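You operate a simulated robot arm through the tools that you are given. There is no shell and no other tool.

You run a simulated robot arm. Do the job below in one go: nothing can be reset, and whatever is moved stays where it is left.

TASK
The big unbalance tripped the drive: run the rotor again at 200 and save the reading.
Fine: stop it once the reading stands; press no other blue, MODE, SAVE or PRINT key.

Only the result counts: the job must be done as asked and must still hold three seconds after the hand-in. Knocking over, shifting, dropping, spilling or breaking anything else fails it.

THE ROBOT
A 7-joint arm with a fingered hand, fixed in place. Base frame: the origin is at the foot of the arm, x ahead of it, y to its left, z up. Units: mm, rad, N and s.
With the tool pointing down near the work surface it reaches from about 200 to 660 mm from the base axis. Its first joint turns from -2.007 to 2.007 rad. Payload 3.1 kg.
Tool frame: the origin (TCP) lies between the finger pads and is the grasp point; the fingertips stand 22 mm ahead of it; z points along the fingers, y is the line along which they close. Largest opening 112 mm; the body of the gripper starts 60 mm behind the TCP. The gripper is a hand of 3 fingers: y runs from the thumb to the fingers, the wrist lies at [0, 0, -218] in the tool frame, and closing takes about 1.5 s.
Orientation is told as [roll, pitch, yaw] about the base's x, y, z axes, in that order, counted from this pose: with the fingers straight down and closing along the base's y, the tool's x points along the base's -x, its y along +y and its z along -z.

THE INTERFACE
- The arm moves only by the tool step_arm. Its argument "plan" is text: rows parted by semicolons, each of 6 numbers parted by spaces: the shift along the base's x, y, z in mm, then the turn, a rotation vector about the base's x, y, z in rad. In form: tx ty tz wx wy wz; .... A call has 1 to 20 rows; each row is the pose to reach, as a shift and turn from the pose commanded when the call began. "grip" is the finger opening in mm, from 0 to 112, set as the call begins (left out, the last holds). Each row takes 0.2 s and may step no farther than 50 mm and 0.15 rad from the row before; otherwise, or with a gripper value out of range, the whole call is refused. Where a pose cannot be reached the arm comes as near as it can. A force on the tool above 40 N (or 10 N above the force at the start of the call, whichever is more), or a blocked arm, ends the call early, and 0.2 s more pass. The fingers move at their own pace (about 108 mm/s each) and stop on an object; they squeeze with about 33 N. The grip force told is the motor's: it shows also when the fingers shut on nothing. Time passes only in rows, and 0.2 s behind the last, so rows that repeat a pose let the fingers close. The reply holds the time, the measured pose of the TCP, the force on the tool along the base axes, the opening and the grip force, in the units named above and with some noise, with the torque about the TCP (base axes, N m) and any sound that the robot's microphone picked up, and new pictures: "views" is both (left out), scene, wrist or none.
- Cameras (640 x 400 px; columns grow to the right, rows downward): "scene" is fixed at [399.8, -649.6, 1668.7]; the picture's right is [0.97, -0.24, 0.00], its down [-0.10, -0.40, -0.91] and it looks along [0.22, 0.89, -0.41] (base axes); focal length 310 px, centre (320, 200). "wrist" rides on the gripper at [66, 3, -80] in the tool frame; the picture's right is [-0.05, 1.00, 0.00], its down [-0.77, -0.04, -0.64] and it looks along [-0.64, -0.03, 0.77] (tool axes); focal length 275 px, centre (320, 200).
- lift_body(by): slides the trunk up (or, below 0, down) by that many mm; the arm rides with it, the base frame stays. It gives what a move gives, with no picture.
- grasp_type(shape): the hand has 3 fingers and takes this shape, open, in about a second: jaw (thumb against the fingers, like two jaws); tri (thumb and two fingers); tip (a fingertip pinch); poke (one finger out to press); point (the index stretched); flat (the hand flat); cup (the hand cupped); fist (a fist). The gripper value then closes the fingers along that shape, each until it touches; the sizes above hold for jaw. It gives what a move gives, with no picture.
- pixel_to_xyz(camera, pixels): for up to 12 pixels [column, row] of the newest picture of that camera ("zoom" is the newest enlarged one), the place [x, y, z] in the base frame of the surface seen there, good to about 2 mm. The clock stands still meanwhile.
- zoom(camera, box): a new picture of the part [left, top, right, bottom] of that camera's present view, enlarged. The clock stands still meanwhile.
- hand_in(): hands the job in; it is judged then, once.

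Leave the gripper open and the arm clear of the work at the hand-in unless told otherwise.

The tools are called after "Call:" by a JSON object that holds its "api" and its "payload". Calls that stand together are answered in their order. step_arm: Moves the arm, as the interface text tells. Its arguments: {"type":"object","properties":{"plan":{"type":"string"},"grip":{"type":"number"},"views":{"type":"string","enum":["both","scene","wrist","none"]}},"required":["plan"]} The other tools are called the same way: lift_body (by) slides the trunk up or down; grasp_type (shape) gives the hand a shape; pixel_to_xyz (camera, pixels) gives the place of the surface under pixels of a picture; zoom (camera, box) takes an enlarged picture of a part of a camera's view; hand_in () hands the job in.

At the start:

```text
t: 0.0
eef_pos: [405.7, -89.5, 1384.2]
ee_rot: [0.0, -0.001, 0.0]
wrist_force: [-1.0, 0.3, 0.2]
moment: [0.01, -0.01, 0.03]
opening: 111.9
grasp_force: 0.1
shape: jaw
trunk travel left (down, up): [-925.0, 65.0]
```

scene: 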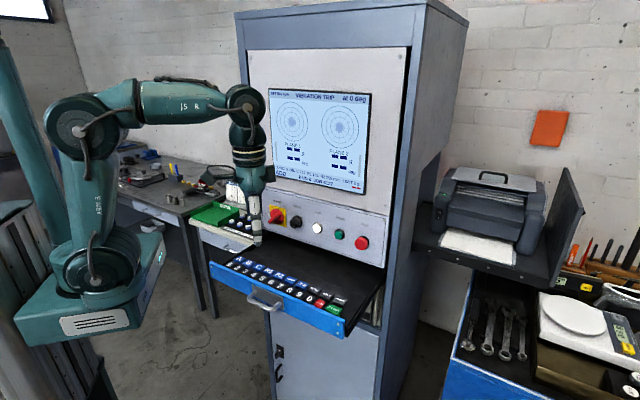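
wrist: 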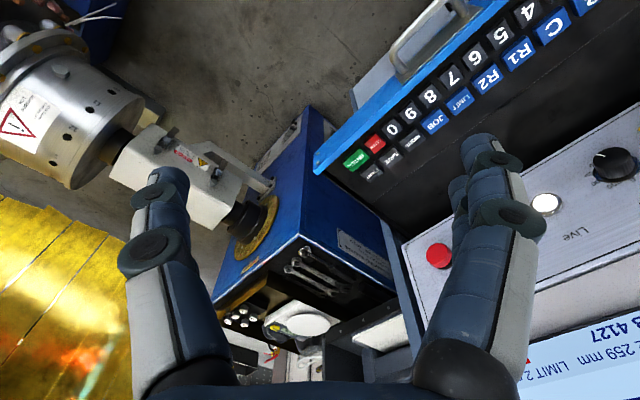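

I see a balancing machine cabinet with a screen reading "VIBRATION TRIP", a panel with knobs and buttons below it, and a keyboard drawer. I'll zoom in on the screen, panel and keyboard before moving.

Call:
{"api": "zoom", "payload": {"camera": "scene", "box": [262, 82, 374, 200]}}

Call:
{"api": "zoom", "payload": {"camera": "scene", "box": [205, 240, 365, 340]}}

Call:
{"api": "zoom", "payload": {"camera": "scene", "box": [255, 190, 395, 265]}}

Call:
{"api": "zoom", "payload": {"camera": "wrist", "box": [320, 0, 640, 200]}}

Call:
{"api": "zoom", "payload": {"camera": "wrist", "box": [380, 130, 640, 400]}}

```text
3.39 times, centred on (318, 141) of scene
```

zoom: 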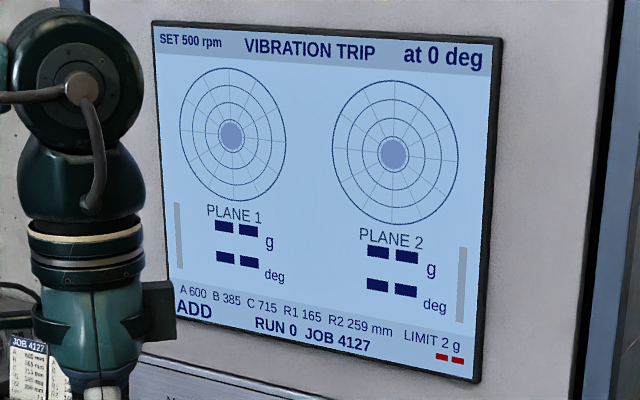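

```text
4.00 times, centred on (285, 290) of scene
```

zoom: 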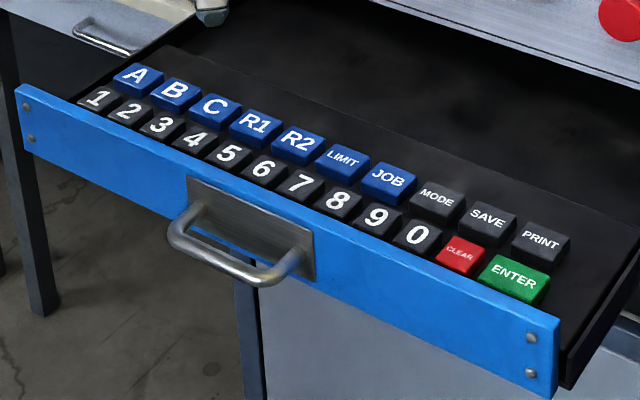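

```text
4.57 times, centred on (325, 228) of scene
```

zoom: 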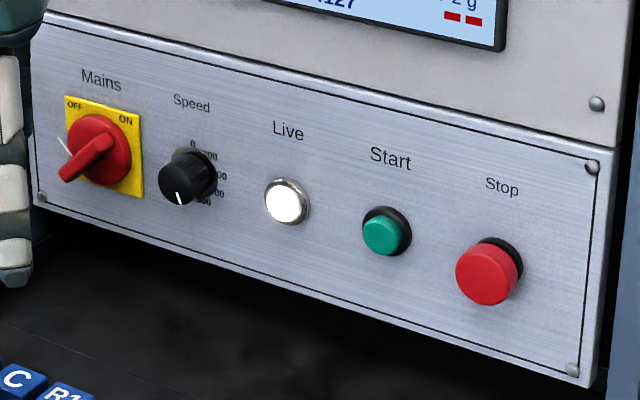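

```text
2.00 times, centred on (480, 100) of wrist
```

zoom: 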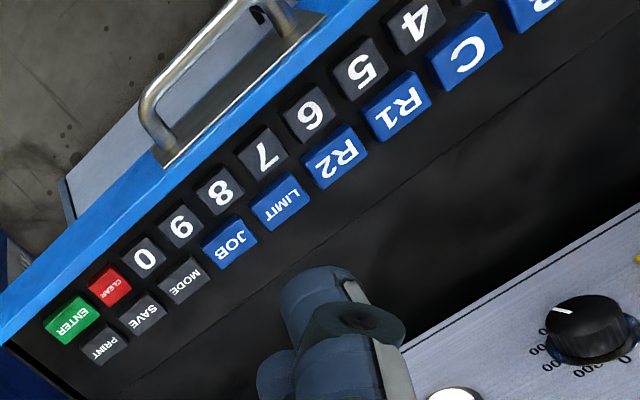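

```text
1.48 times, centred on (510, 265) of wrist
```

zoom: 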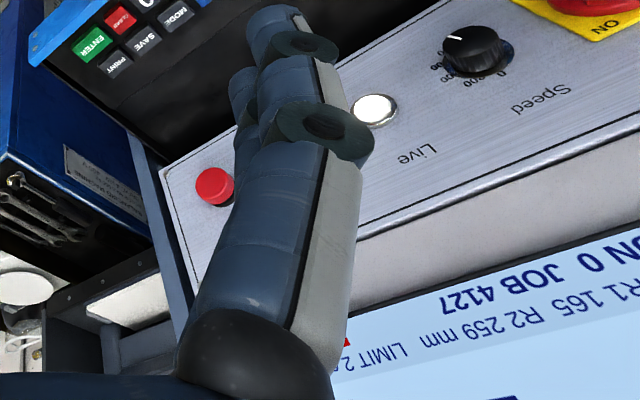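

The set speed reads 500 rpm and the black Speed knob is turned away from 0. I'll zoom in on the panel again, one part at a time, to get coordinates for the knob and buttons and read the scale.

Call:
{"api": "zoom", "payload": {"camera": "scene", "box": [282, 205, 322, 240]}}

Call:
{"api": "zoom", "payload": {"camera": "scene", "box": [255, 190, 395, 265]}}

Call:
{"api": "pixel_to_xyz", "payload": {"camera": "zoom", "pixels": [[95, 145], [183, 180], [205, 155], [288, 200], [383, 235], [485, 273], [240, 230], [430, 290], [540, 230], [560, 100], [300, 20], [330, 150]]}}

Call:
{"api": "zoom", "payload": {"camera": "wrist", "box": [500, 120, 640, 230]}}

Call:
{"api": "zoom", "payload": {"camera": "scene", "box": [180, 150, 270, 250]}}

```text
11.43 times, centred on (302, 222) of scene
```

zoom: 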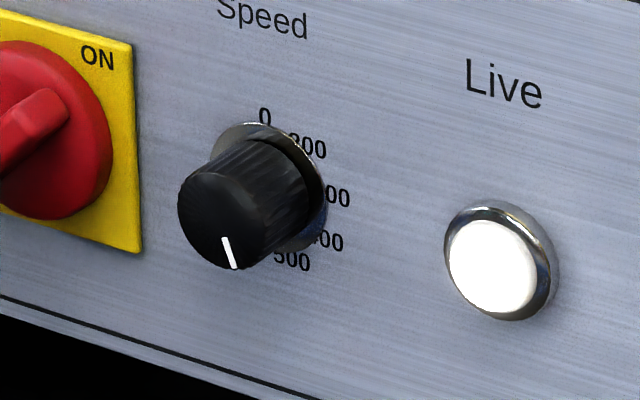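

```text
4.57 times, centred on (325, 228) of scene
```

zoom: 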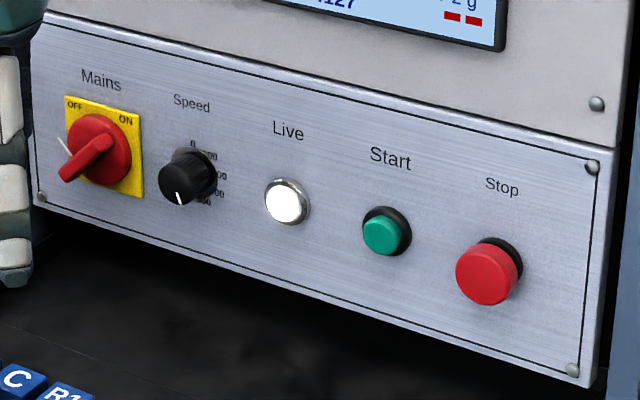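

```text
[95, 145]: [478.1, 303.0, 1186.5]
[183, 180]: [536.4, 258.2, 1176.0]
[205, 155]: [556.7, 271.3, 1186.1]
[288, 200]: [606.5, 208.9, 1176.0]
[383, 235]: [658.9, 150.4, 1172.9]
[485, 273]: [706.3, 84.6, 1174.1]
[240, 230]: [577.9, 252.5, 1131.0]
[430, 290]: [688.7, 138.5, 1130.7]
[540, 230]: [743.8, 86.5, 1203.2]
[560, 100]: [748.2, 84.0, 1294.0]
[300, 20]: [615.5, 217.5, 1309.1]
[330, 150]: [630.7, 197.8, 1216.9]
```

```text
3.64 times, centred on (570, 175) of wrist
```

zoom: 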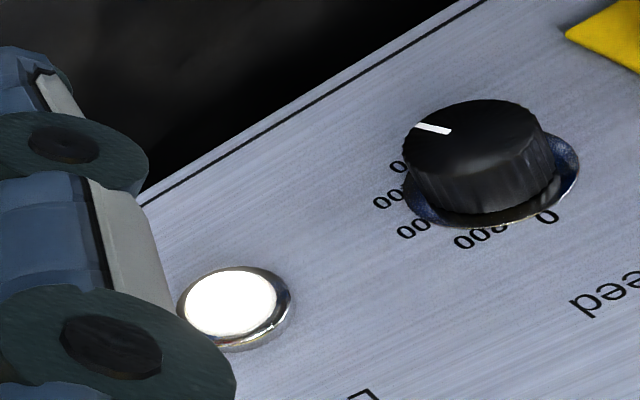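

```text
4.00 times, centred on (225, 200) of scene
```

zoom: 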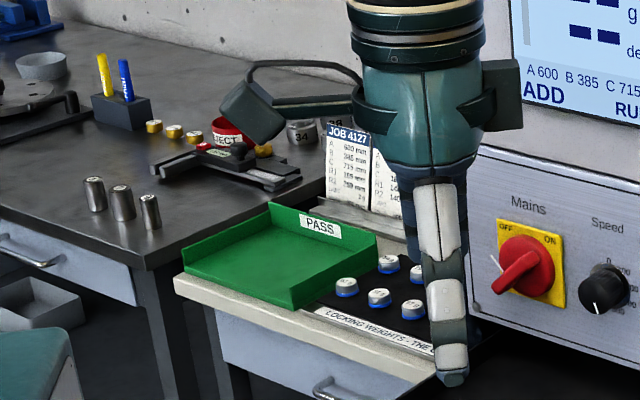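

The panel is vertical and faces the robot at 45°. The knob scale reads 0, 200, 300, 400, 500. Next I'll get the key and drawer positions and check the rotor side.

Call:
{"api": "zoom", "payload": {"camera": "wrist", "box": [0, 0, 420, 262]}}

Call:
{"api": "zoom", "payload": {"camera": "scene", "box": [205, 240, 365, 340]}}

Call:
{"api": "pixel_to_xyz", "payload": {"camera": "zoom", "pixels": [[136, 73], [488, 215], [541, 238], [435, 196], [460, 252], [515, 275], [416, 234], [388, 181], [550, 320], [205, 225], [280, 275], [440, 130]]}}

Call:
{"api": "zoom", "payload": {"camera": "scene", "box": [240, 190, 320, 250]}}

Call:
{"api": "pixel_to_xyz", "payload": {"camera": "zoom", "pixels": [[400, 230], [350, 165], [250, 200], [320, 205], [290, 270], [420, 280]]}}

```text
1.52 times, centred on (210, 131) of wrist
```

zoom: 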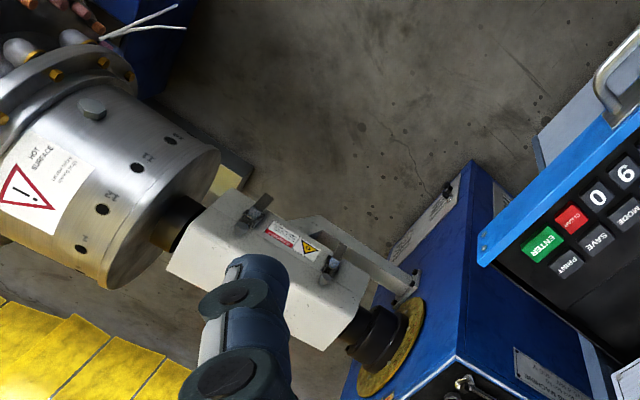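

```text
4.00 times, centred on (285, 290) of scene
```

zoom: 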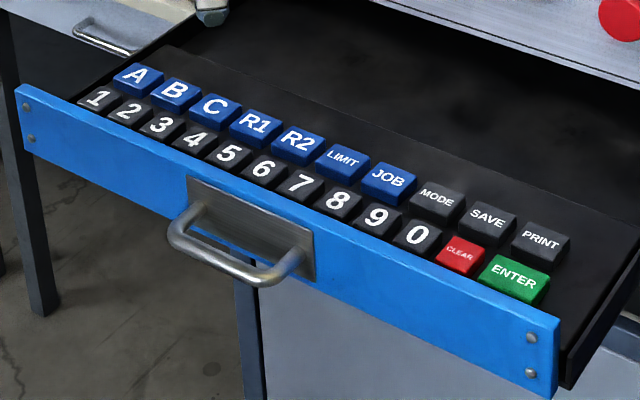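

```text
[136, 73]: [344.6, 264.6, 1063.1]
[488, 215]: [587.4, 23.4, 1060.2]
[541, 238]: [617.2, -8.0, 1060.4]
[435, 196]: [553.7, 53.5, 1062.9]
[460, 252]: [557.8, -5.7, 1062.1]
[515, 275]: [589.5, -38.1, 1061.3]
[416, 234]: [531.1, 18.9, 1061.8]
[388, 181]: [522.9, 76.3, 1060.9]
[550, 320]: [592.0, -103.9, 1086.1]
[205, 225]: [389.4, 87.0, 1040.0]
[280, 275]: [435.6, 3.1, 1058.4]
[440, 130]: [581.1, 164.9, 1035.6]
```

```text
6.67 times, centred on (280, 220) of scene
```

zoom: 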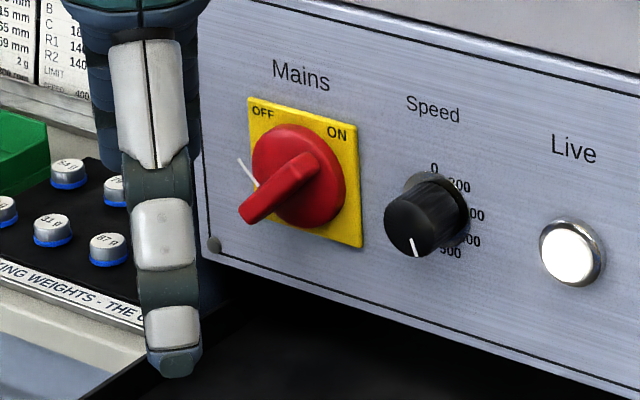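

```text
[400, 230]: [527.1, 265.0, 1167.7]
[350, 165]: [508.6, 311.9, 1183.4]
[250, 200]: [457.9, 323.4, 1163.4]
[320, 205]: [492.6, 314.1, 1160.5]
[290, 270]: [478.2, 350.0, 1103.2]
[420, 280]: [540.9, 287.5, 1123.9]
```

Positions so far, measured along the panel direction: knob u≈197, Start u≈360, Stop u≈440, and the SAVE key at about (587, 23, 1061). I'll start by yawing the hand 45° to line up with the panel and shifting it over in front of the knob, still well away from it.

Call:
{"api": "step_arm", "payload": {"plan": "0 40 0 0 0 0.131; 0 80 0 0 0 0.262; 0 120 0 0 0 0.393; 0 160 0 0 0 0.524; 0 200 0 0 0 0.655; 0 235 0 0 0 0.785"}}

Call:
{"api": "pixel_to_xyz", "payload": {"camera": "scene", "pixels": [[95, 250], [80, 125]]}}

```text
t: 1.4
eef_pos: [404.4, 147.5, 1388.1]
ee_rot: [0.0, 0.002, 0.789]
wrist_force: [0.7, 0.1, -0.5]
moment: [0.03, 0.02, 0.0]
opening: 111.7
grasp_force: 0.1
shape: jaw
trunk travel left (down, up): [-925.0, 65.0]
```

scene: 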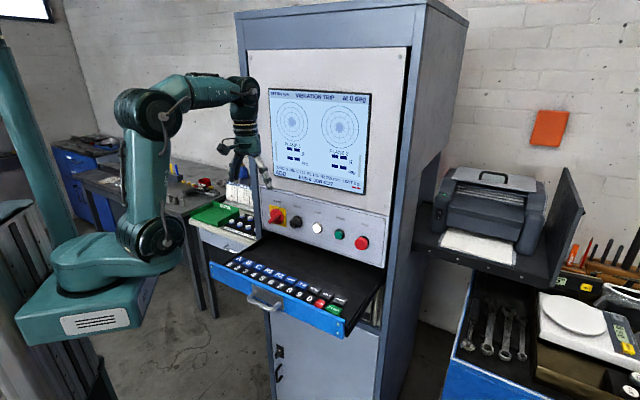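
wrist: 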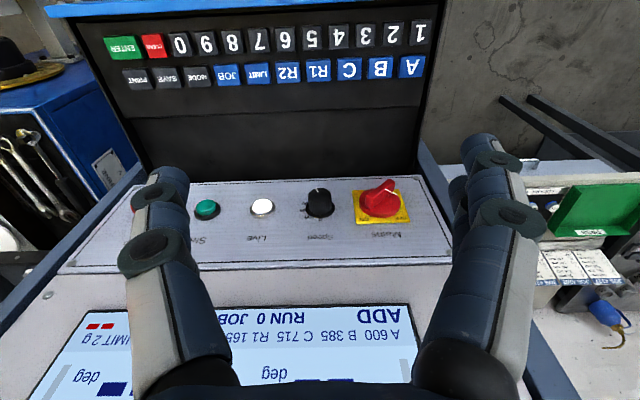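

```text
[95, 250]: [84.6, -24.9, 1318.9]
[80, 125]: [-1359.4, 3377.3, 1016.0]
```

The hand is now square to the panel. Next I'll pitch it up in 11 rows so the fingers point horizontally at the panel. The tip will stay far from the panel while I check that the arm can reach this pose.

Call:
{"api": "step_arm", "payload": {"plan": "0 0 -5 0.101 -0.101 0; 0 0 -10 0.202 -0.202 0; 0 0 -15 0.303 -0.303 0; 0 0 -20 0.404 -0.404 0; 0 0 -25 0.505 -0.505 0; 5 5 -30 0.606 -0.606 0; 10 10 -40 0.707 -0.707 0; 15 10 -50 0.808 -0.808 0; 20 10 -60 0.909 -0.909 0; 25 10 -70 1.01 -1.01 0; 30 10 -80 1.111 -1.111 0; 30 10 -80 1.111 -1.111 0"}}

```text
t: 4.0
eef_pos: [434.6, 153.6, 1305.1]
ee_rot: [3.075, -1.57, -2.292]
wrist_force: [0.2, -0.4, 0.1]
moment: [0.01, -0.01, 0.02]
opening: 111.8
grasp_force: 0.1
shape: jaw
trunk travel left (down, up): [-925.0, 65.0]
```

scene: 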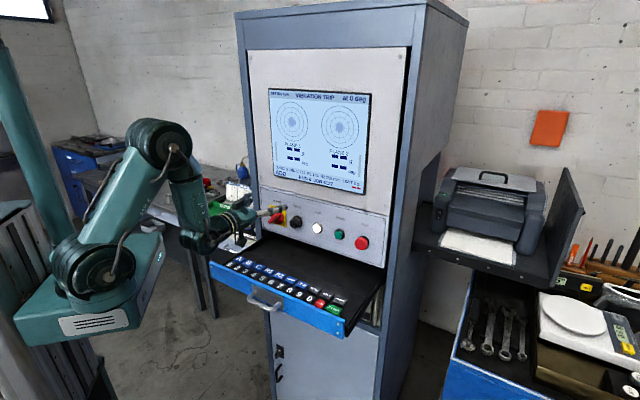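
wrist: 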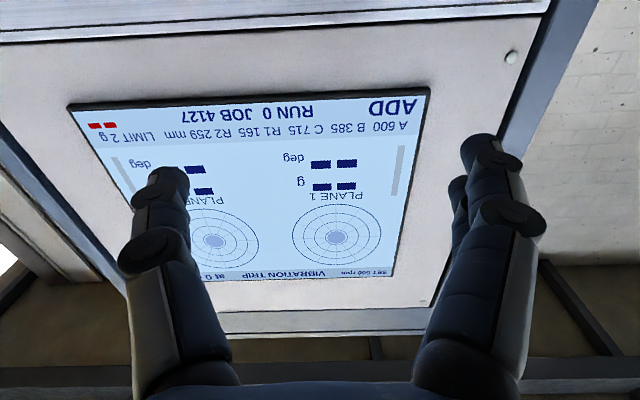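

The pose is reached. Before lowering the trunk about 130 mm to knob height, I'll check where the robot's base sits relative to the drawer.

Call:
{"api": "pixel_to_xyz", "payload": {"camera": "scene", "pixels": [[163, 240], [155, 265], [130, 320], [25, 335], [100, 265], [90, 290], [190, 240], [215, 245], [155, 145], [213, 270], [345, 325], [265, 310]]}}

Call:
{"api": "zoom", "payload": {"camera": "scene", "box": [0, 200, 280, 400]}}

```text
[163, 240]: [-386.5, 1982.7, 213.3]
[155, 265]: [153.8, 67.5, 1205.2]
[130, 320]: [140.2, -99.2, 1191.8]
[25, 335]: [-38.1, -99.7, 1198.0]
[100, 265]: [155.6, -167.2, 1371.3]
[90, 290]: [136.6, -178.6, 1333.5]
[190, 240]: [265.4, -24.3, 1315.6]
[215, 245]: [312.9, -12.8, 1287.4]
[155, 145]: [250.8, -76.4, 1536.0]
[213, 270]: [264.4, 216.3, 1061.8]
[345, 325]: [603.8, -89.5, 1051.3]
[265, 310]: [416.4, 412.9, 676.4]
```

```text
2.00 times, centred on (140, 300) of scene
```

zoom: 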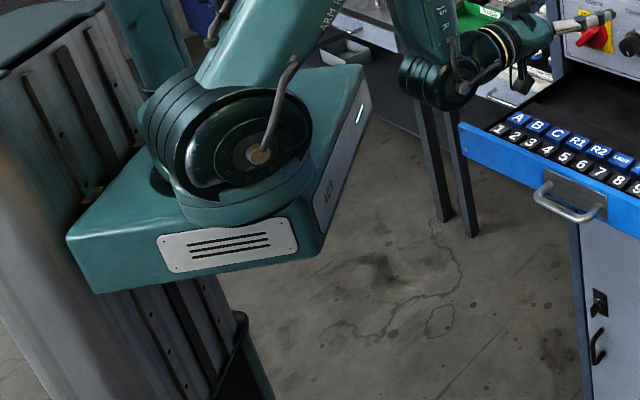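

There is enough clearance: the base front is at n≈180 and the drawer front is at n≈345. I'll lower the trunk by 129 mm to bring the hand to knob height.

Call:
{"api": "lift_body", "payload": {"by": -129}}

Call:
{"api": "step_arm", "payload": {"plan": "0 0 0 0 0 0", "grip": 70}}

```text
t: 5.6
eef_pos: [435.2, 154.5, 1175.4]
ee_rot: [2.484, -1.569, -1.7]
wrist_force: [0.5, -0.1, 0.3]
moment: [-0.03, 0.0, 0.04]
opening: 112.0
grasp_force: 0.1
shape: jaw
trunk travel left (down, up): [-796.0, 194.0]
```

```text
t: 6.0
eef_pos: [435.5, 154.3, 1175.0]
ee_rot: [2.339, -1.57, -1.555]
wrist_force: [-0.1, 0.2, 0.1]
moment: [-0.01, -0.05, 0.0]
opening: 70.4
grasp_force: 0.2
shape: jaw
trunk travel left (down, up): [-796.0, 194.0]
```

scene: 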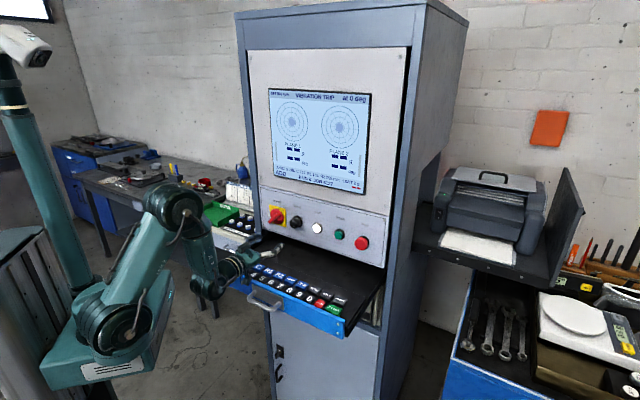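
wrist: 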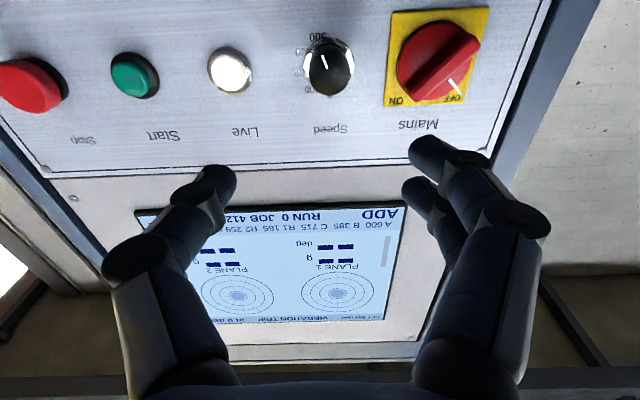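

The wrist view now shows the knob at about (328, 66). I'll zoom in to read the scale and measure the knob.

Call:
{"api": "zoom", "payload": {"camera": "wrist", "box": [280, 25, 376, 105]}}

Call:
{"api": "pixel_to_xyz", "payload": {"camera": "zoom", "pixels": [[320, 230], [300, 180], [350, 250], [420, 240], [320, 150], [250, 150], [310, 320]]}}

Call:
{"api": "pixel_to_xyz", "payload": {"camera": "wrist", "pixels": [[227, 72], [127, 75], [30, 90], [432, 60]]}}

```text
5.00 times, centred on (328, 65) of wrist
```

zoom: 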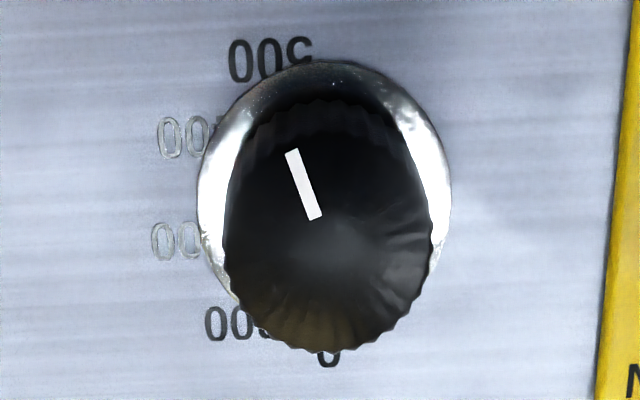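

```text
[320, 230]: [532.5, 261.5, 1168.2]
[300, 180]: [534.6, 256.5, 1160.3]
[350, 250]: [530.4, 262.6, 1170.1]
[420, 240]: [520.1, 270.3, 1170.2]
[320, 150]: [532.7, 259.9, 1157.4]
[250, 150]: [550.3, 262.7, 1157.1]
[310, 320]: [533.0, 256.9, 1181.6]
```

```text
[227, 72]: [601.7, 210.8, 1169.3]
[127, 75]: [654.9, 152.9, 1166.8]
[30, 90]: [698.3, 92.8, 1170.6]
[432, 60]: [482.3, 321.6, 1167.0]
```

The knob face centre is at about u=190.6, n=561, z=1169.5, with a diameter of about 31 mm. The pointer is on 500, and 200 lies roughly 120° counter-clockwise. I'll pre-roll the hand +60° about the panel normal while moving to a standoff in front of the knob, with a 60 mm opening.

Call:
{"api": "step_arm", "payload": {"plan": "6 8 -0.5 0.0926 0.0926 0; 13 16 -1 0.185 0.185 0; 20 24 -2 0.278 0.278 0; 27 32 -3 0.370 0.370 0; 33 40 -4 0.463 0.463 0; 40 48 -5 0.555 0.555 0; 46 56 -5.5 0.648 0.648 0; 52.8 64.5 -5.5 0.7405 0.7405 0; 52.8 64.5 -5.5 0.7405 0.7405 0", "grip": 60}}

```text
t: 8.0
eef_pos: [489.5, 218.4, 1171.3]
ee_rot: [1.572, -0.523, -0.785]
wrist_force: [0.4, 0.0, -0.3]
moment: [-0.01, -0.01, -0.03]
opening: 60.2
grasp_force: 0.0
shape: jaw
trunk travel left (down, up): [-796.0, 194.0]
```

scene: 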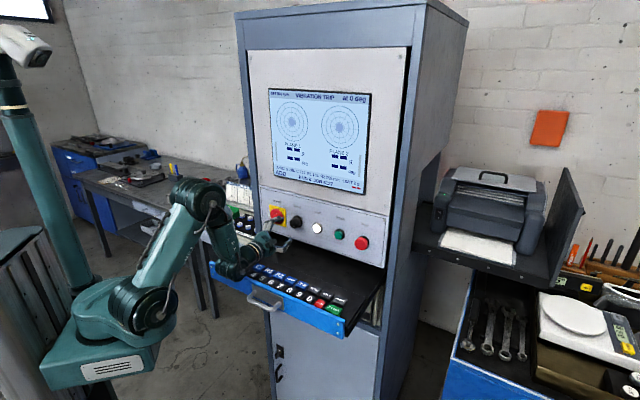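
wrist: 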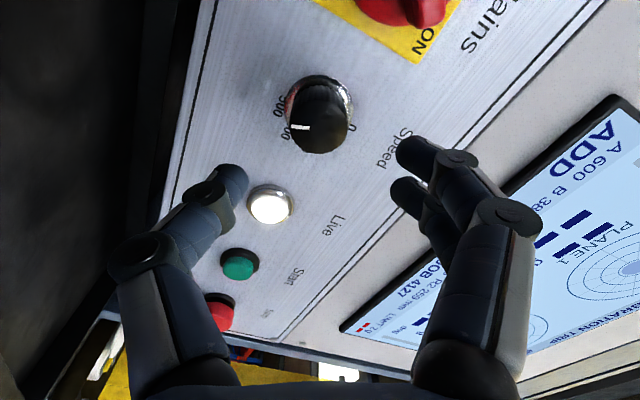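

The hand is in place and I expect the knob face centre at about (320, 128) in the wrist image. I'll check that before going in.

Call:
{"api": "zoom", "payload": {"camera": "wrist", "box": [260, 65, 388, 165]}}

Call:
{"api": "pixel_to_xyz", "payload": {"camera": "zoom", "pixels": [[300, 300], [200, 300], [420, 300], [300, 420], [300, 200], [160, 330]]}}

```text
4.00 times, centred on (324, 115) of wrist
```

zoom: 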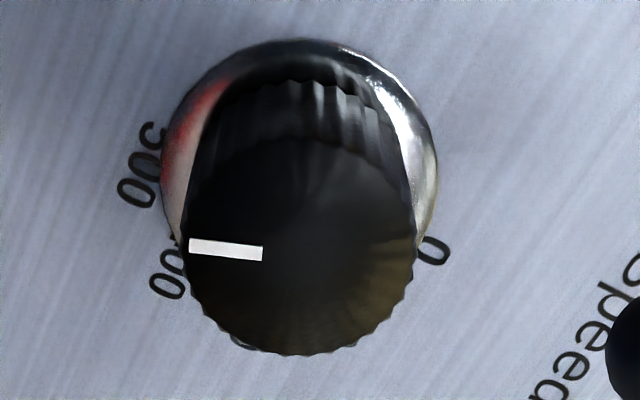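

```text
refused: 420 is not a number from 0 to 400
```

The knob face centre is at (319, 127), as predicted, so the hand is aligned. I'll go in 56 mm along the panel normal with the fingers open around the knob.

Call:
{"api": "step_arm", "payload": {"plan": "10 10 -0.5 0 0 0; 20 20 -1 0 0 0; 30 30 -1.5 0 0 0; 39.5 39.5 -1.5 0 0 0; 39.5 39.5 -1.5 0 0 0", "grip": 60}}

```text
t: 9.2
eef_pos: [527.6, 258.1, 1169.2]
ee_rot: [1.571, -0.523, -0.785]
wrist_force: [-0.1, 0.3, -0.4]
moment: [0.01, 0.0, -0.01]
opening: 60.4
grasp_force: 0.0
shape: jaw
trunk travel left (down, up): [-796.0, 194.0]
```

scene: 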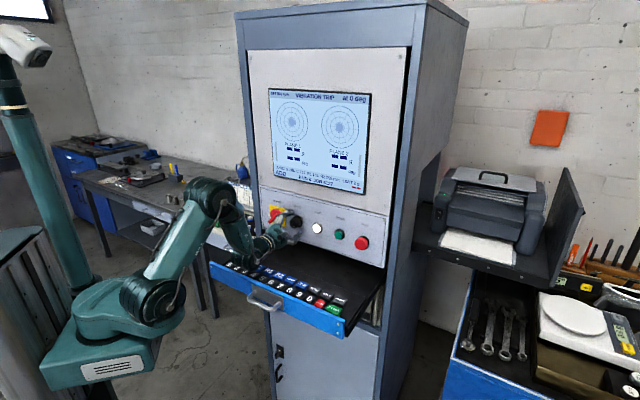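
wrist: 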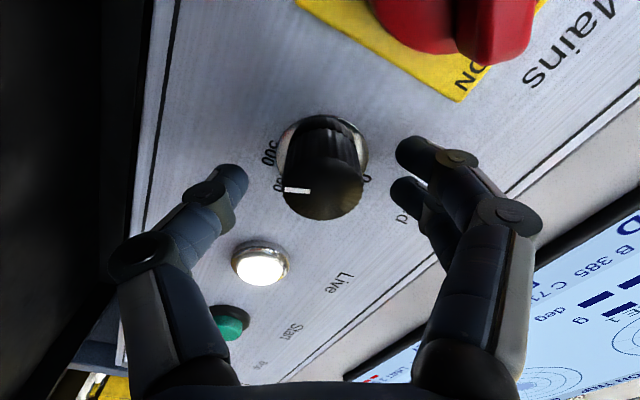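

The fingers straddle the knob, which is at about (325, 180). Now I'll close on it.

Call:
{"api": "step_arm", "payload": {"plan": "0 0 0 0 0 0; 0 0 0 0 0 0; 0 0 0 0 0 0; 0 0 0 0 0 0; 0 0 0 0 0 0; 0 0 0 0 0 0", "grip": 20}}

```text
t: 10.6
eef_pos: [527.7, 258.5, 1169.6]
ee_rot: [1.57, -0.523, -0.786]
wrist_force: [1.3, 1.7, 0.8]
moment: [-0.02, -0.03, 0.03]
opening: 23.0
grasp_force: 34.1
shape: jaw
trunk travel left (down, up): [-796.0, 194.0]
```

scene: 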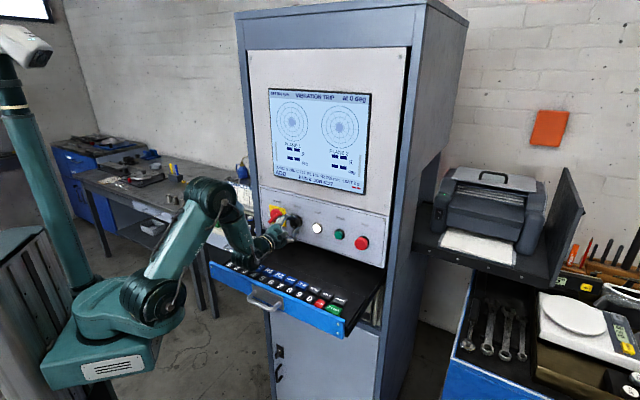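
wrist: 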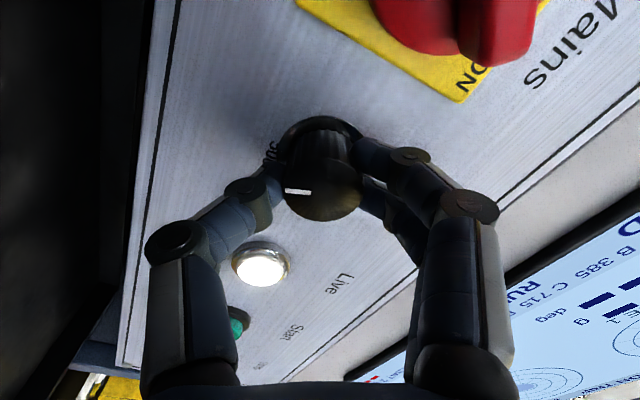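

The knob is gripped at a 23 mm opening with 34 N. I'll roll 40° counter-clockwise about the normal and then check SET on the screen.

Call:
{"api": "step_arm", "payload": {"plan": "0 0 0 -0.099 -0.099 0; 0 0 0 -0.198 -0.198 0; 0 0 0 -0.297 -0.297 0; 0 0 0 -0.396 -0.396 0; 0 0 0 -0.495 -0.495 0; 0 0 0 -0.495 -0.495 0", "grip": 20}}

Call:
{"api": "zoom", "payload": {"camera": "scene", "box": [262, 82, 374, 200]}}

Call:
{"api": "zoom", "payload": {"camera": "scene", "box": [250, 190, 320, 250]}}

```text
t: 12.0
eef_pos: [529.2, 257.5, 1169.6]
ee_rot: [1.574, -1.221, -0.792]
wrist_force: [6.6, 0.4, 8.4]
moment: [0.05, -0.06, -0.06]
opening: 23.1
grasp_force: 33.0
shape: jaw
trunk travel left (down, up): [-796.0, 194.0]
```

scene: 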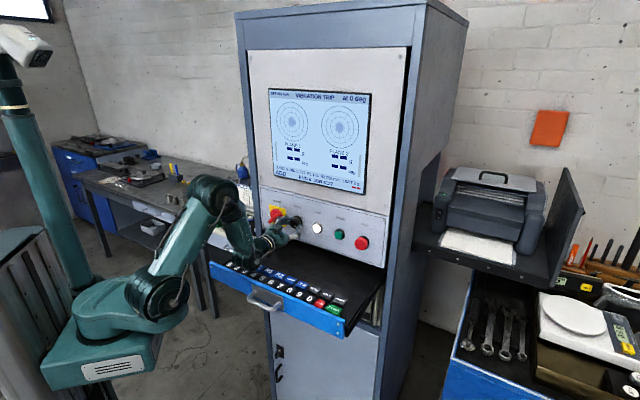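
wrist: 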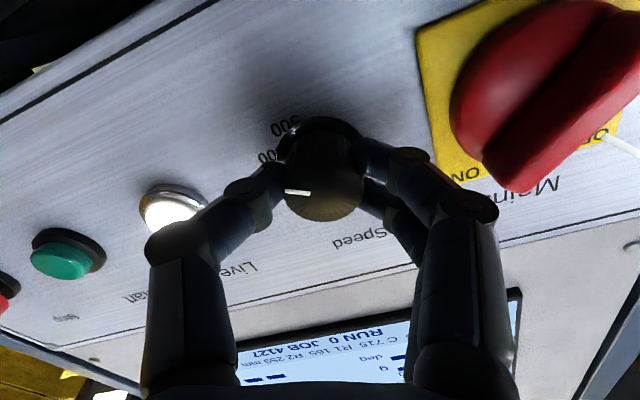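

```text
3.39 times, centred on (318, 141) of scene
```

zoom: 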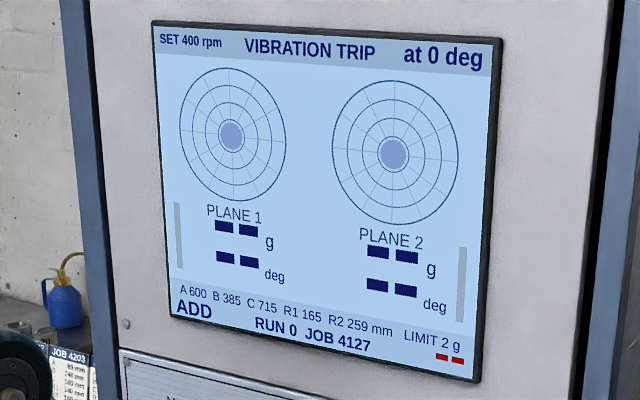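

```text
6.67 times, centred on (285, 220) of scene
```

zoom: 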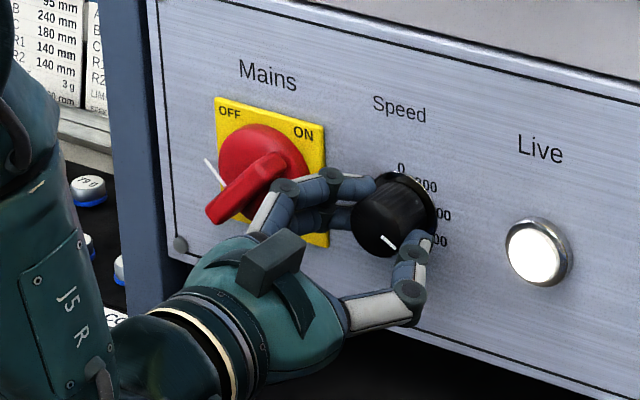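

SET now reads 400, so one step is 40°. Before rolling on, I'll measure the clearance between the fingers and the mains switch.

Call:
{"api": "pixel_to_xyz", "payload": {"camera": "wrist", "pixels": [[465, 100], [490, 150], [515, 180], [600, 60], [410, 155], [425, 175], [475, 205], [440, 160], [390, 150]]}}

Call:
{"api": "pixel_to_xyz", "payload": {"camera": "zoom", "pixels": [[285, 188], [330, 178], [260, 215], [265, 165], [225, 205], [295, 160], [255, 135], [335, 215]]}}

```text
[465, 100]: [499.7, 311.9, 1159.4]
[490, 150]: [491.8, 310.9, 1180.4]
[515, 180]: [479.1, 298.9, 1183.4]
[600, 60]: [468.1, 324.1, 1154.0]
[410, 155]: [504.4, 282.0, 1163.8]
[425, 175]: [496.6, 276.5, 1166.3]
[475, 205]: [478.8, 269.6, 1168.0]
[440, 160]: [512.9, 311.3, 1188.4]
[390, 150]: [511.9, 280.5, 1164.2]
```

```text
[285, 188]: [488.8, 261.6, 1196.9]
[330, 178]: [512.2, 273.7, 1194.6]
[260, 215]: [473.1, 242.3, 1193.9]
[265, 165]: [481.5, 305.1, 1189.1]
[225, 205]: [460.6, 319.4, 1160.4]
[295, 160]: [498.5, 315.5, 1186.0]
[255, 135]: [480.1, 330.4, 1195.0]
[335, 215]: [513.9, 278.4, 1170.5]
```

The mains hub ends at u≈133 and the fingers reach u≈150, so there is about 17 to 20 mm of clearance. I'll roll on another 80° to 200.

Call:
{"api": "step_arm", "payload": {"plan": "0 0 0 -0.0987 -0.0987 0; 0 0 0 -0.1974 -0.1974 0; 0 0 0 -0.2961 -0.2961 0; 0 0 0 -0.3948 -0.3948 0; 0 0 0 -0.4935 -0.4935 0; 0 0 0 -0.5922 -0.5922 0; 0 0 0 -0.6909 -0.6909 0; 0 0 0 -0.7896 -0.7896 0; 0 0 0 -0.8883 -0.8883 0; 0 0 0 -0.987 -0.987 0; 0 0 0 -0.987 -0.987 0", "grip": 20}}

Call:
{"api": "zoom", "payload": {"camera": "scene", "box": [262, 82, 374, 200]}}

Call:
{"api": "zoom", "payload": {"camera": "scene", "box": [250, 190, 320, 250]}}

```text
t: 14.4
eef_pos: [528.5, 257.5, 1168.9]
ee_rot: [-1.57, -0.522, 2.356]
wrist_force: [6.7, -0.3, 10.4]
moment: [0.13, -0.16, -0.09]
opening: 22.8
grasp_force: 32.9
shape: jaw
trunk travel left (down, up): [-796.0, 194.0]
```

scene: 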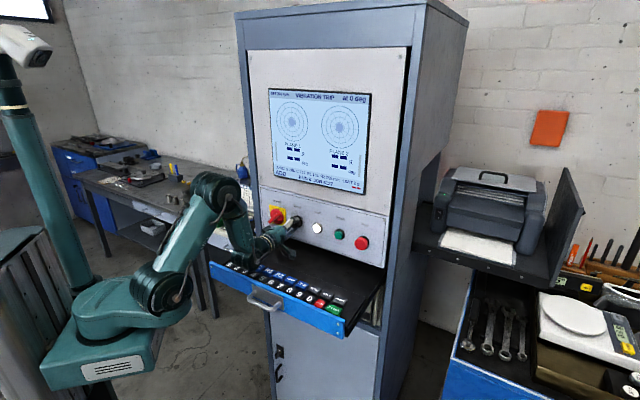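
wrist: 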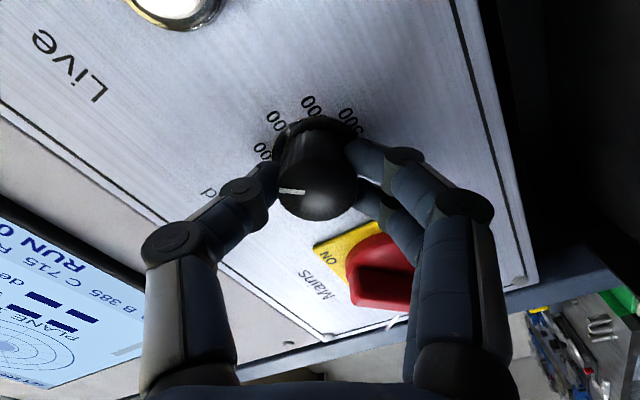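

```text
3.39 times, centred on (318, 141) of scene
```

zoom: 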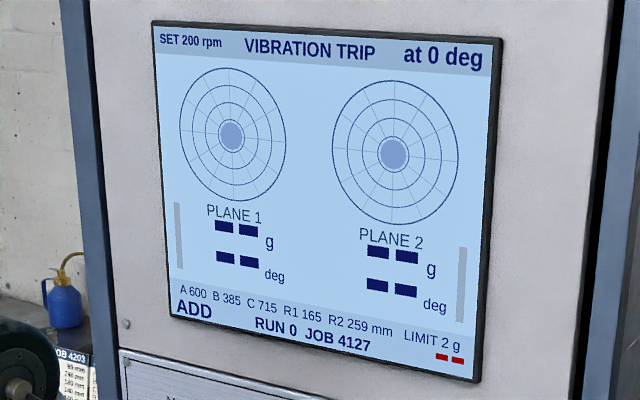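

```text
6.67 times, centred on (285, 220) of scene
```

zoom: 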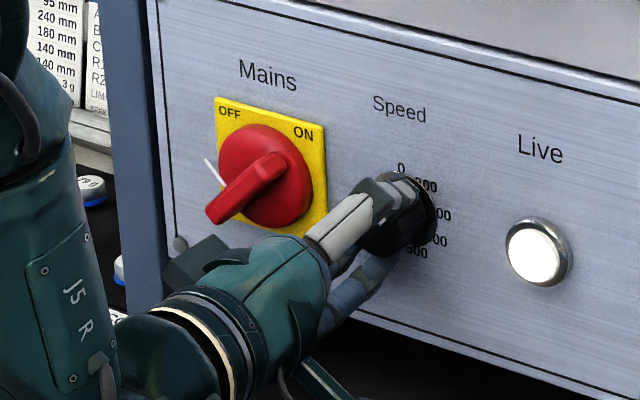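

SET now reads 200 rpm. I'll open the fingers and back straight out along the normal.

Call:
{"api": "step_arm", "payload": {"plan": "0 0 0 0 0 0; 0 0 0 0 0 0; 0 0 0 0 0 0; -15 -15 0 0 0 0; -40 -40 0 0 0 0; -60 -60 0 0 0 0; -75 -75 0 0 0 0", "grip": 58}}

Call:
{"api": "zoom", "payload": {"camera": "scene", "box": [262, 82, 374, 200]}}

```text
t: 16.0
eef_pos: [452.9, 183.8, 1169.7]
ee_rot: [-1.572, -0.522, 2.358]
wrist_force: [-0.3, 0.2, -0.4]
moment: [0.02, 0.02, 0.0]
opening: 57.5
grasp_force: 0.0
shape: jaw
trunk travel left (down, up): [-796.0, 194.0]
```

scene: 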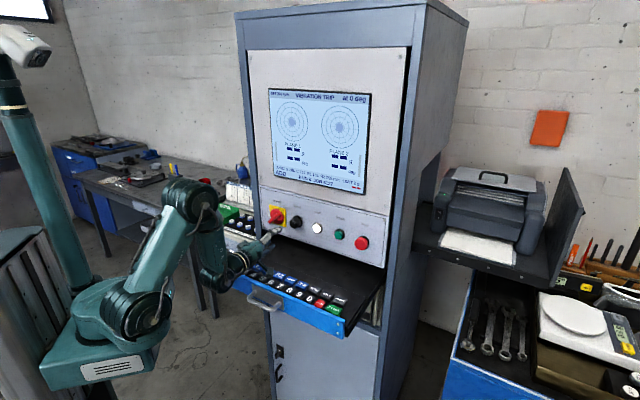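
wrist: 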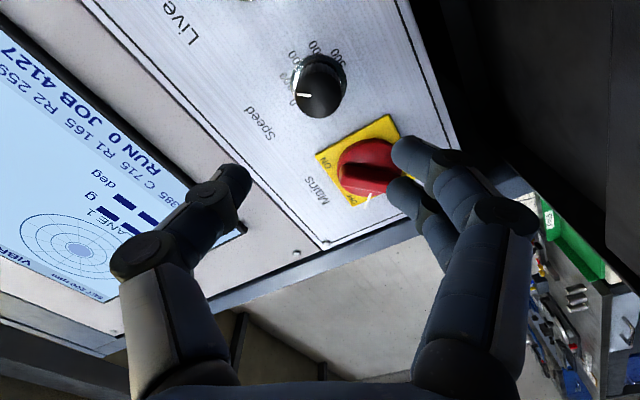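

```text
3.39 times, centred on (318, 141) of scene
```

zoom: 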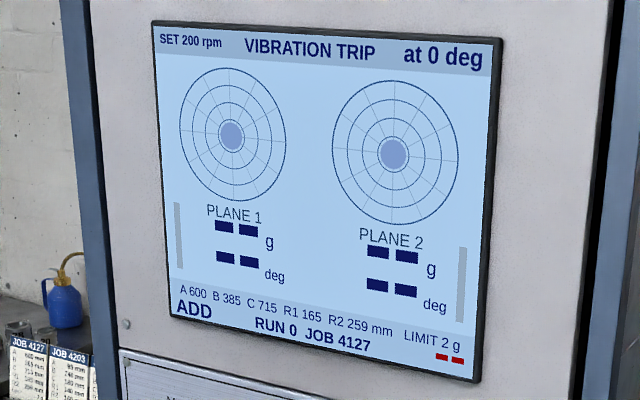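

SET stays at 200 with the hand clear. Now I'll move sideways to stand in front of the green Start button (u≈355) and shape the hand to poke.

Call:
{"api": "step_arm", "payload": {"plan": "23 -23 0 0 0 0; 46 -46 0 0 0 0; 70 -70 0 0 0 0; 93 -93 0 0 0 0; 116.7 -116.7 0 0 0 0", "views": "none"}}

Call:
{"api": "grasp_type", "payload": {"shape": "poke"}}

Call:
{"api": "step_arm", "payload": {"plan": "0 0 0 0 0 0; 0 0 0 0 0 0"}}

Call:
{"api": "zoom", "payload": {"camera": "scene", "box": [225, 190, 385, 290]}}

```text
t: 17.2
eef_pos: [569.3, 66.2, 1171.4]
ee_rot: [-1.57, -0.526, 2.356]
wrist_force: [0.7, -0.1, -0.4]
moment: [0.0, 0.04, -0.01]
opening: 57.3
grasp_force: 0.1
shape: jaw
trunk travel left (down, up): [-796.0, 194.0]
```

```text
t: 18.1
eef_pos: [568.3, 66.6, 1171.1]
ee_rot: [-1.571, -0.523, 2.355]
wrist_force: [0.1, -0.7, -0.1]
moment: [-0.04, 0.0, 0.01]
opening: 0.0
grasp_force: 0.1
shape: poke
trunk travel left (down, up): [-796.0, 194.0]
```

```text
t: 18.7
eef_pos: [567.7, 66.2, 1169.5]
ee_rot: [-1.57, -0.521, 2.357]
wrist_force: [-0.4, -0.2, 1.0]
moment: [0.01, -0.01, 0.01]
opening: 0.1
grasp_force: 0.1
shape: poke
trunk travel left (down, up): [-796.0, 194.0]
```

scene: 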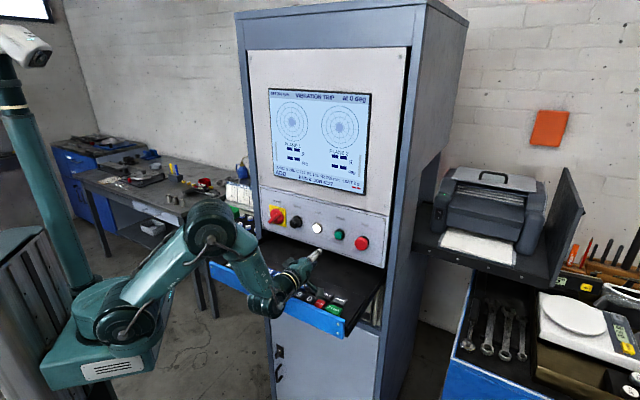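
wrist: 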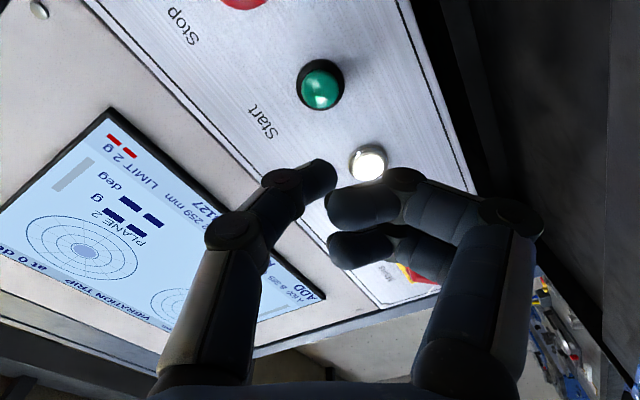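

```text
4.00 times, centred on (305, 240) of scene
```

zoom: 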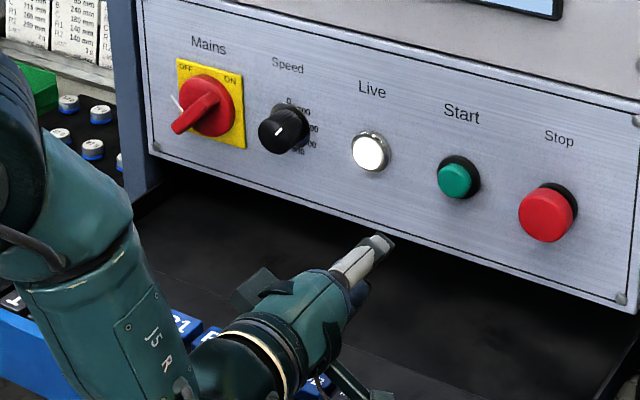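

In the poke shape the thumb tip is at about (322, 172), close to the tool axis. I'll measure how far it and the curled fingers reach forward.

Call:
{"api": "pixel_to_xyz", "payload": {"camera": "wrist", "pixels": [[322, 170], [328, 178], [310, 185], [405, 175], [400, 185], [345, 205], [345, 245], [385, 178], [320, 90], [310, 85], [240, 2]]}}

Call:
{"api": "zoom", "payload": {"camera": "wrist", "box": [230, 50, 450, 280]}}

```text
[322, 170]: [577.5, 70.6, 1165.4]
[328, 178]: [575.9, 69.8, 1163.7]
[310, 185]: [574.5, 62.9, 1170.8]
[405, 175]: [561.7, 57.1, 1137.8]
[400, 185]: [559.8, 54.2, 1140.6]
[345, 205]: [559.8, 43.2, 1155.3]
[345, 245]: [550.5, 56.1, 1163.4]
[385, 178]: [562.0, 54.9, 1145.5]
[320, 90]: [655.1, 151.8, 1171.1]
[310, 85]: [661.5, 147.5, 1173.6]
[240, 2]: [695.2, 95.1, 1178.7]
```

```text
1.74 times, centred on (340, 165) of wrist
```

zoom: 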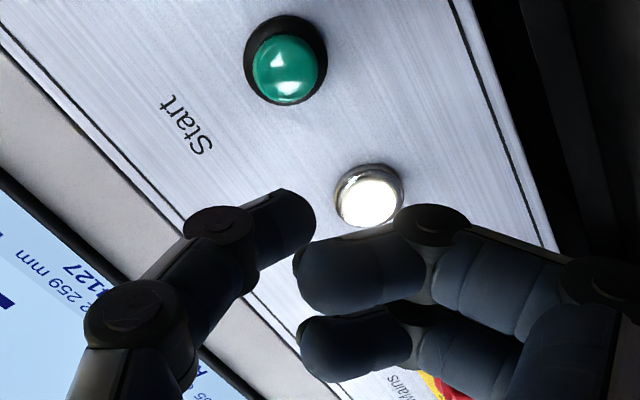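

The thumb tip sits near n≈460, about 20 mm ahead of the curled fingers and in line with Start (u≈356, z≈1171, face n≈570). I'll go in 98 mm first and check.

Call:
{"api": "step_arm", "payload": {"plan": "17.5 17.5 0 0 0 0; 35 35 0.5 0 0 0; 52 52 1 0 0 0; 69.5 69.5 1 0 0 0"}}

Call:
{"api": "zoom", "payload": {"camera": "wrist", "box": [240, 80, 440, 240]}}

Call:
{"api": "zoom", "payload": {"camera": "scene", "box": [295, 205, 385, 265]}}

```text
t: 19.7
eef_pos: [639.4, 136.3, 1169.2]
ee_rot: [-1.57, -0.521, 2.357]
wrist_force: [-0.2, -0.1, -0.1]
moment: [-0.02, 0.01, -0.03]
opening: 0.0
grasp_force: 0.1
shape: poke
trunk travel left (down, up): [-796.0, 194.0]
```

scene: 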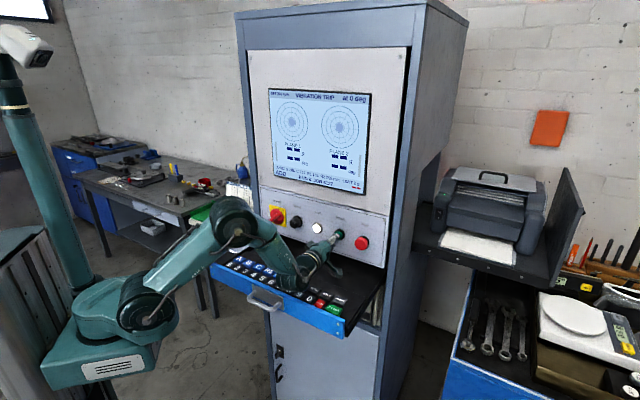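
wrist: 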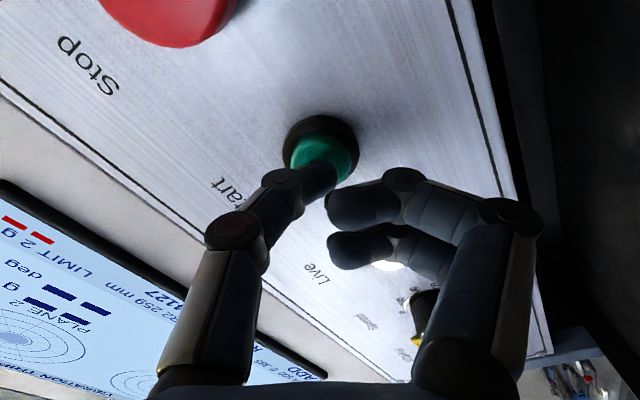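

```text
2.50 times, centred on (340, 160) of wrist
```

zoom: 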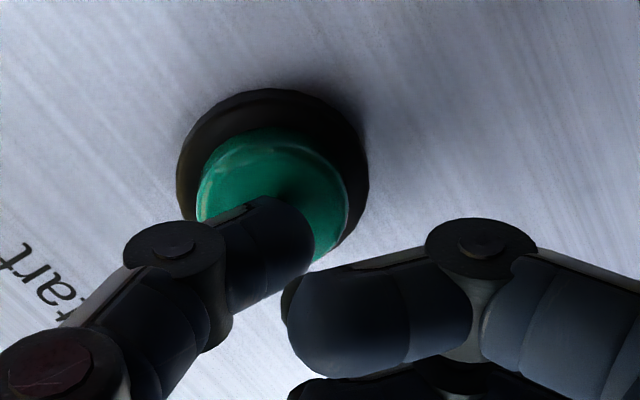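

```text
6.67 times, centred on (340, 235) of scene
```

zoom: 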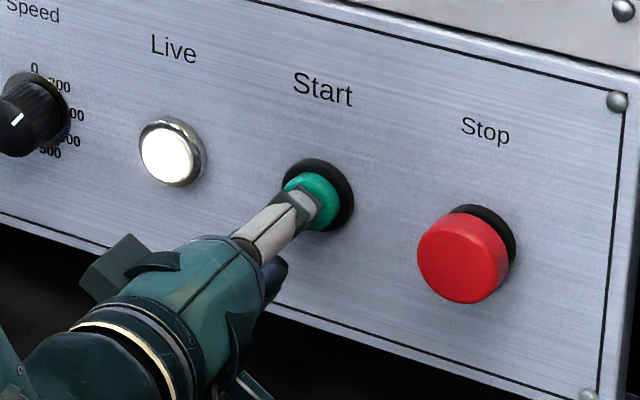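

The tip is centred on the green cap with no contact yet. I'll push forward in 2 mm steps and watch the force.

Call:
{"api": "step_arm", "payload": {"plan": "1.4 1.4 0 0 0 0; 2.8 2.8 0 0 0 0; 4.2 4.2 0 0 0 0; 5.6 5.6 0 0 0 0; 7 7 0 0 0 0", "views": "wrist"}}

Call:
{"api": "zoom", "payload": {"camera": "scene", "box": [262, 82, 374, 200]}}

```text
t: 20.9
eef_pos: [645.1, 140.8, 1171.0]
ee_rot: [-1.57, -0.521, 2.358]
wrist_force: [-6.5, -4.5, -0.3]
moment: [-0.01, -0.03, 0.06]
opening: 0.0
grasp_force: 0.0
shape: poke
trunk travel left (down, up): [-796.0, 194.0]
heard: click
```

wrist: 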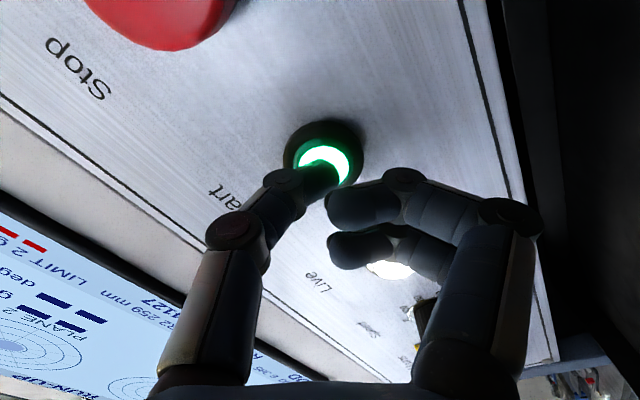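

```text
3.39 times, centred on (318, 141) of scene
```

zoom: 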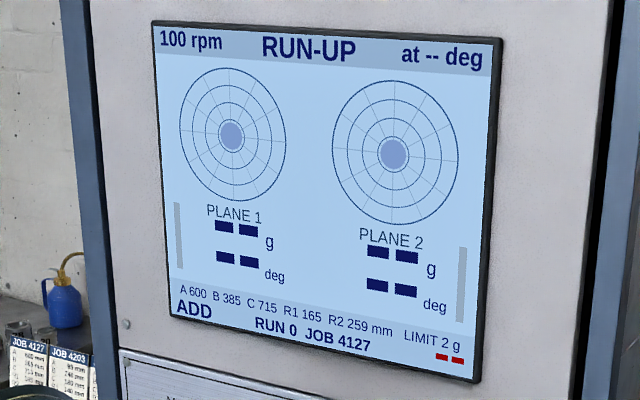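

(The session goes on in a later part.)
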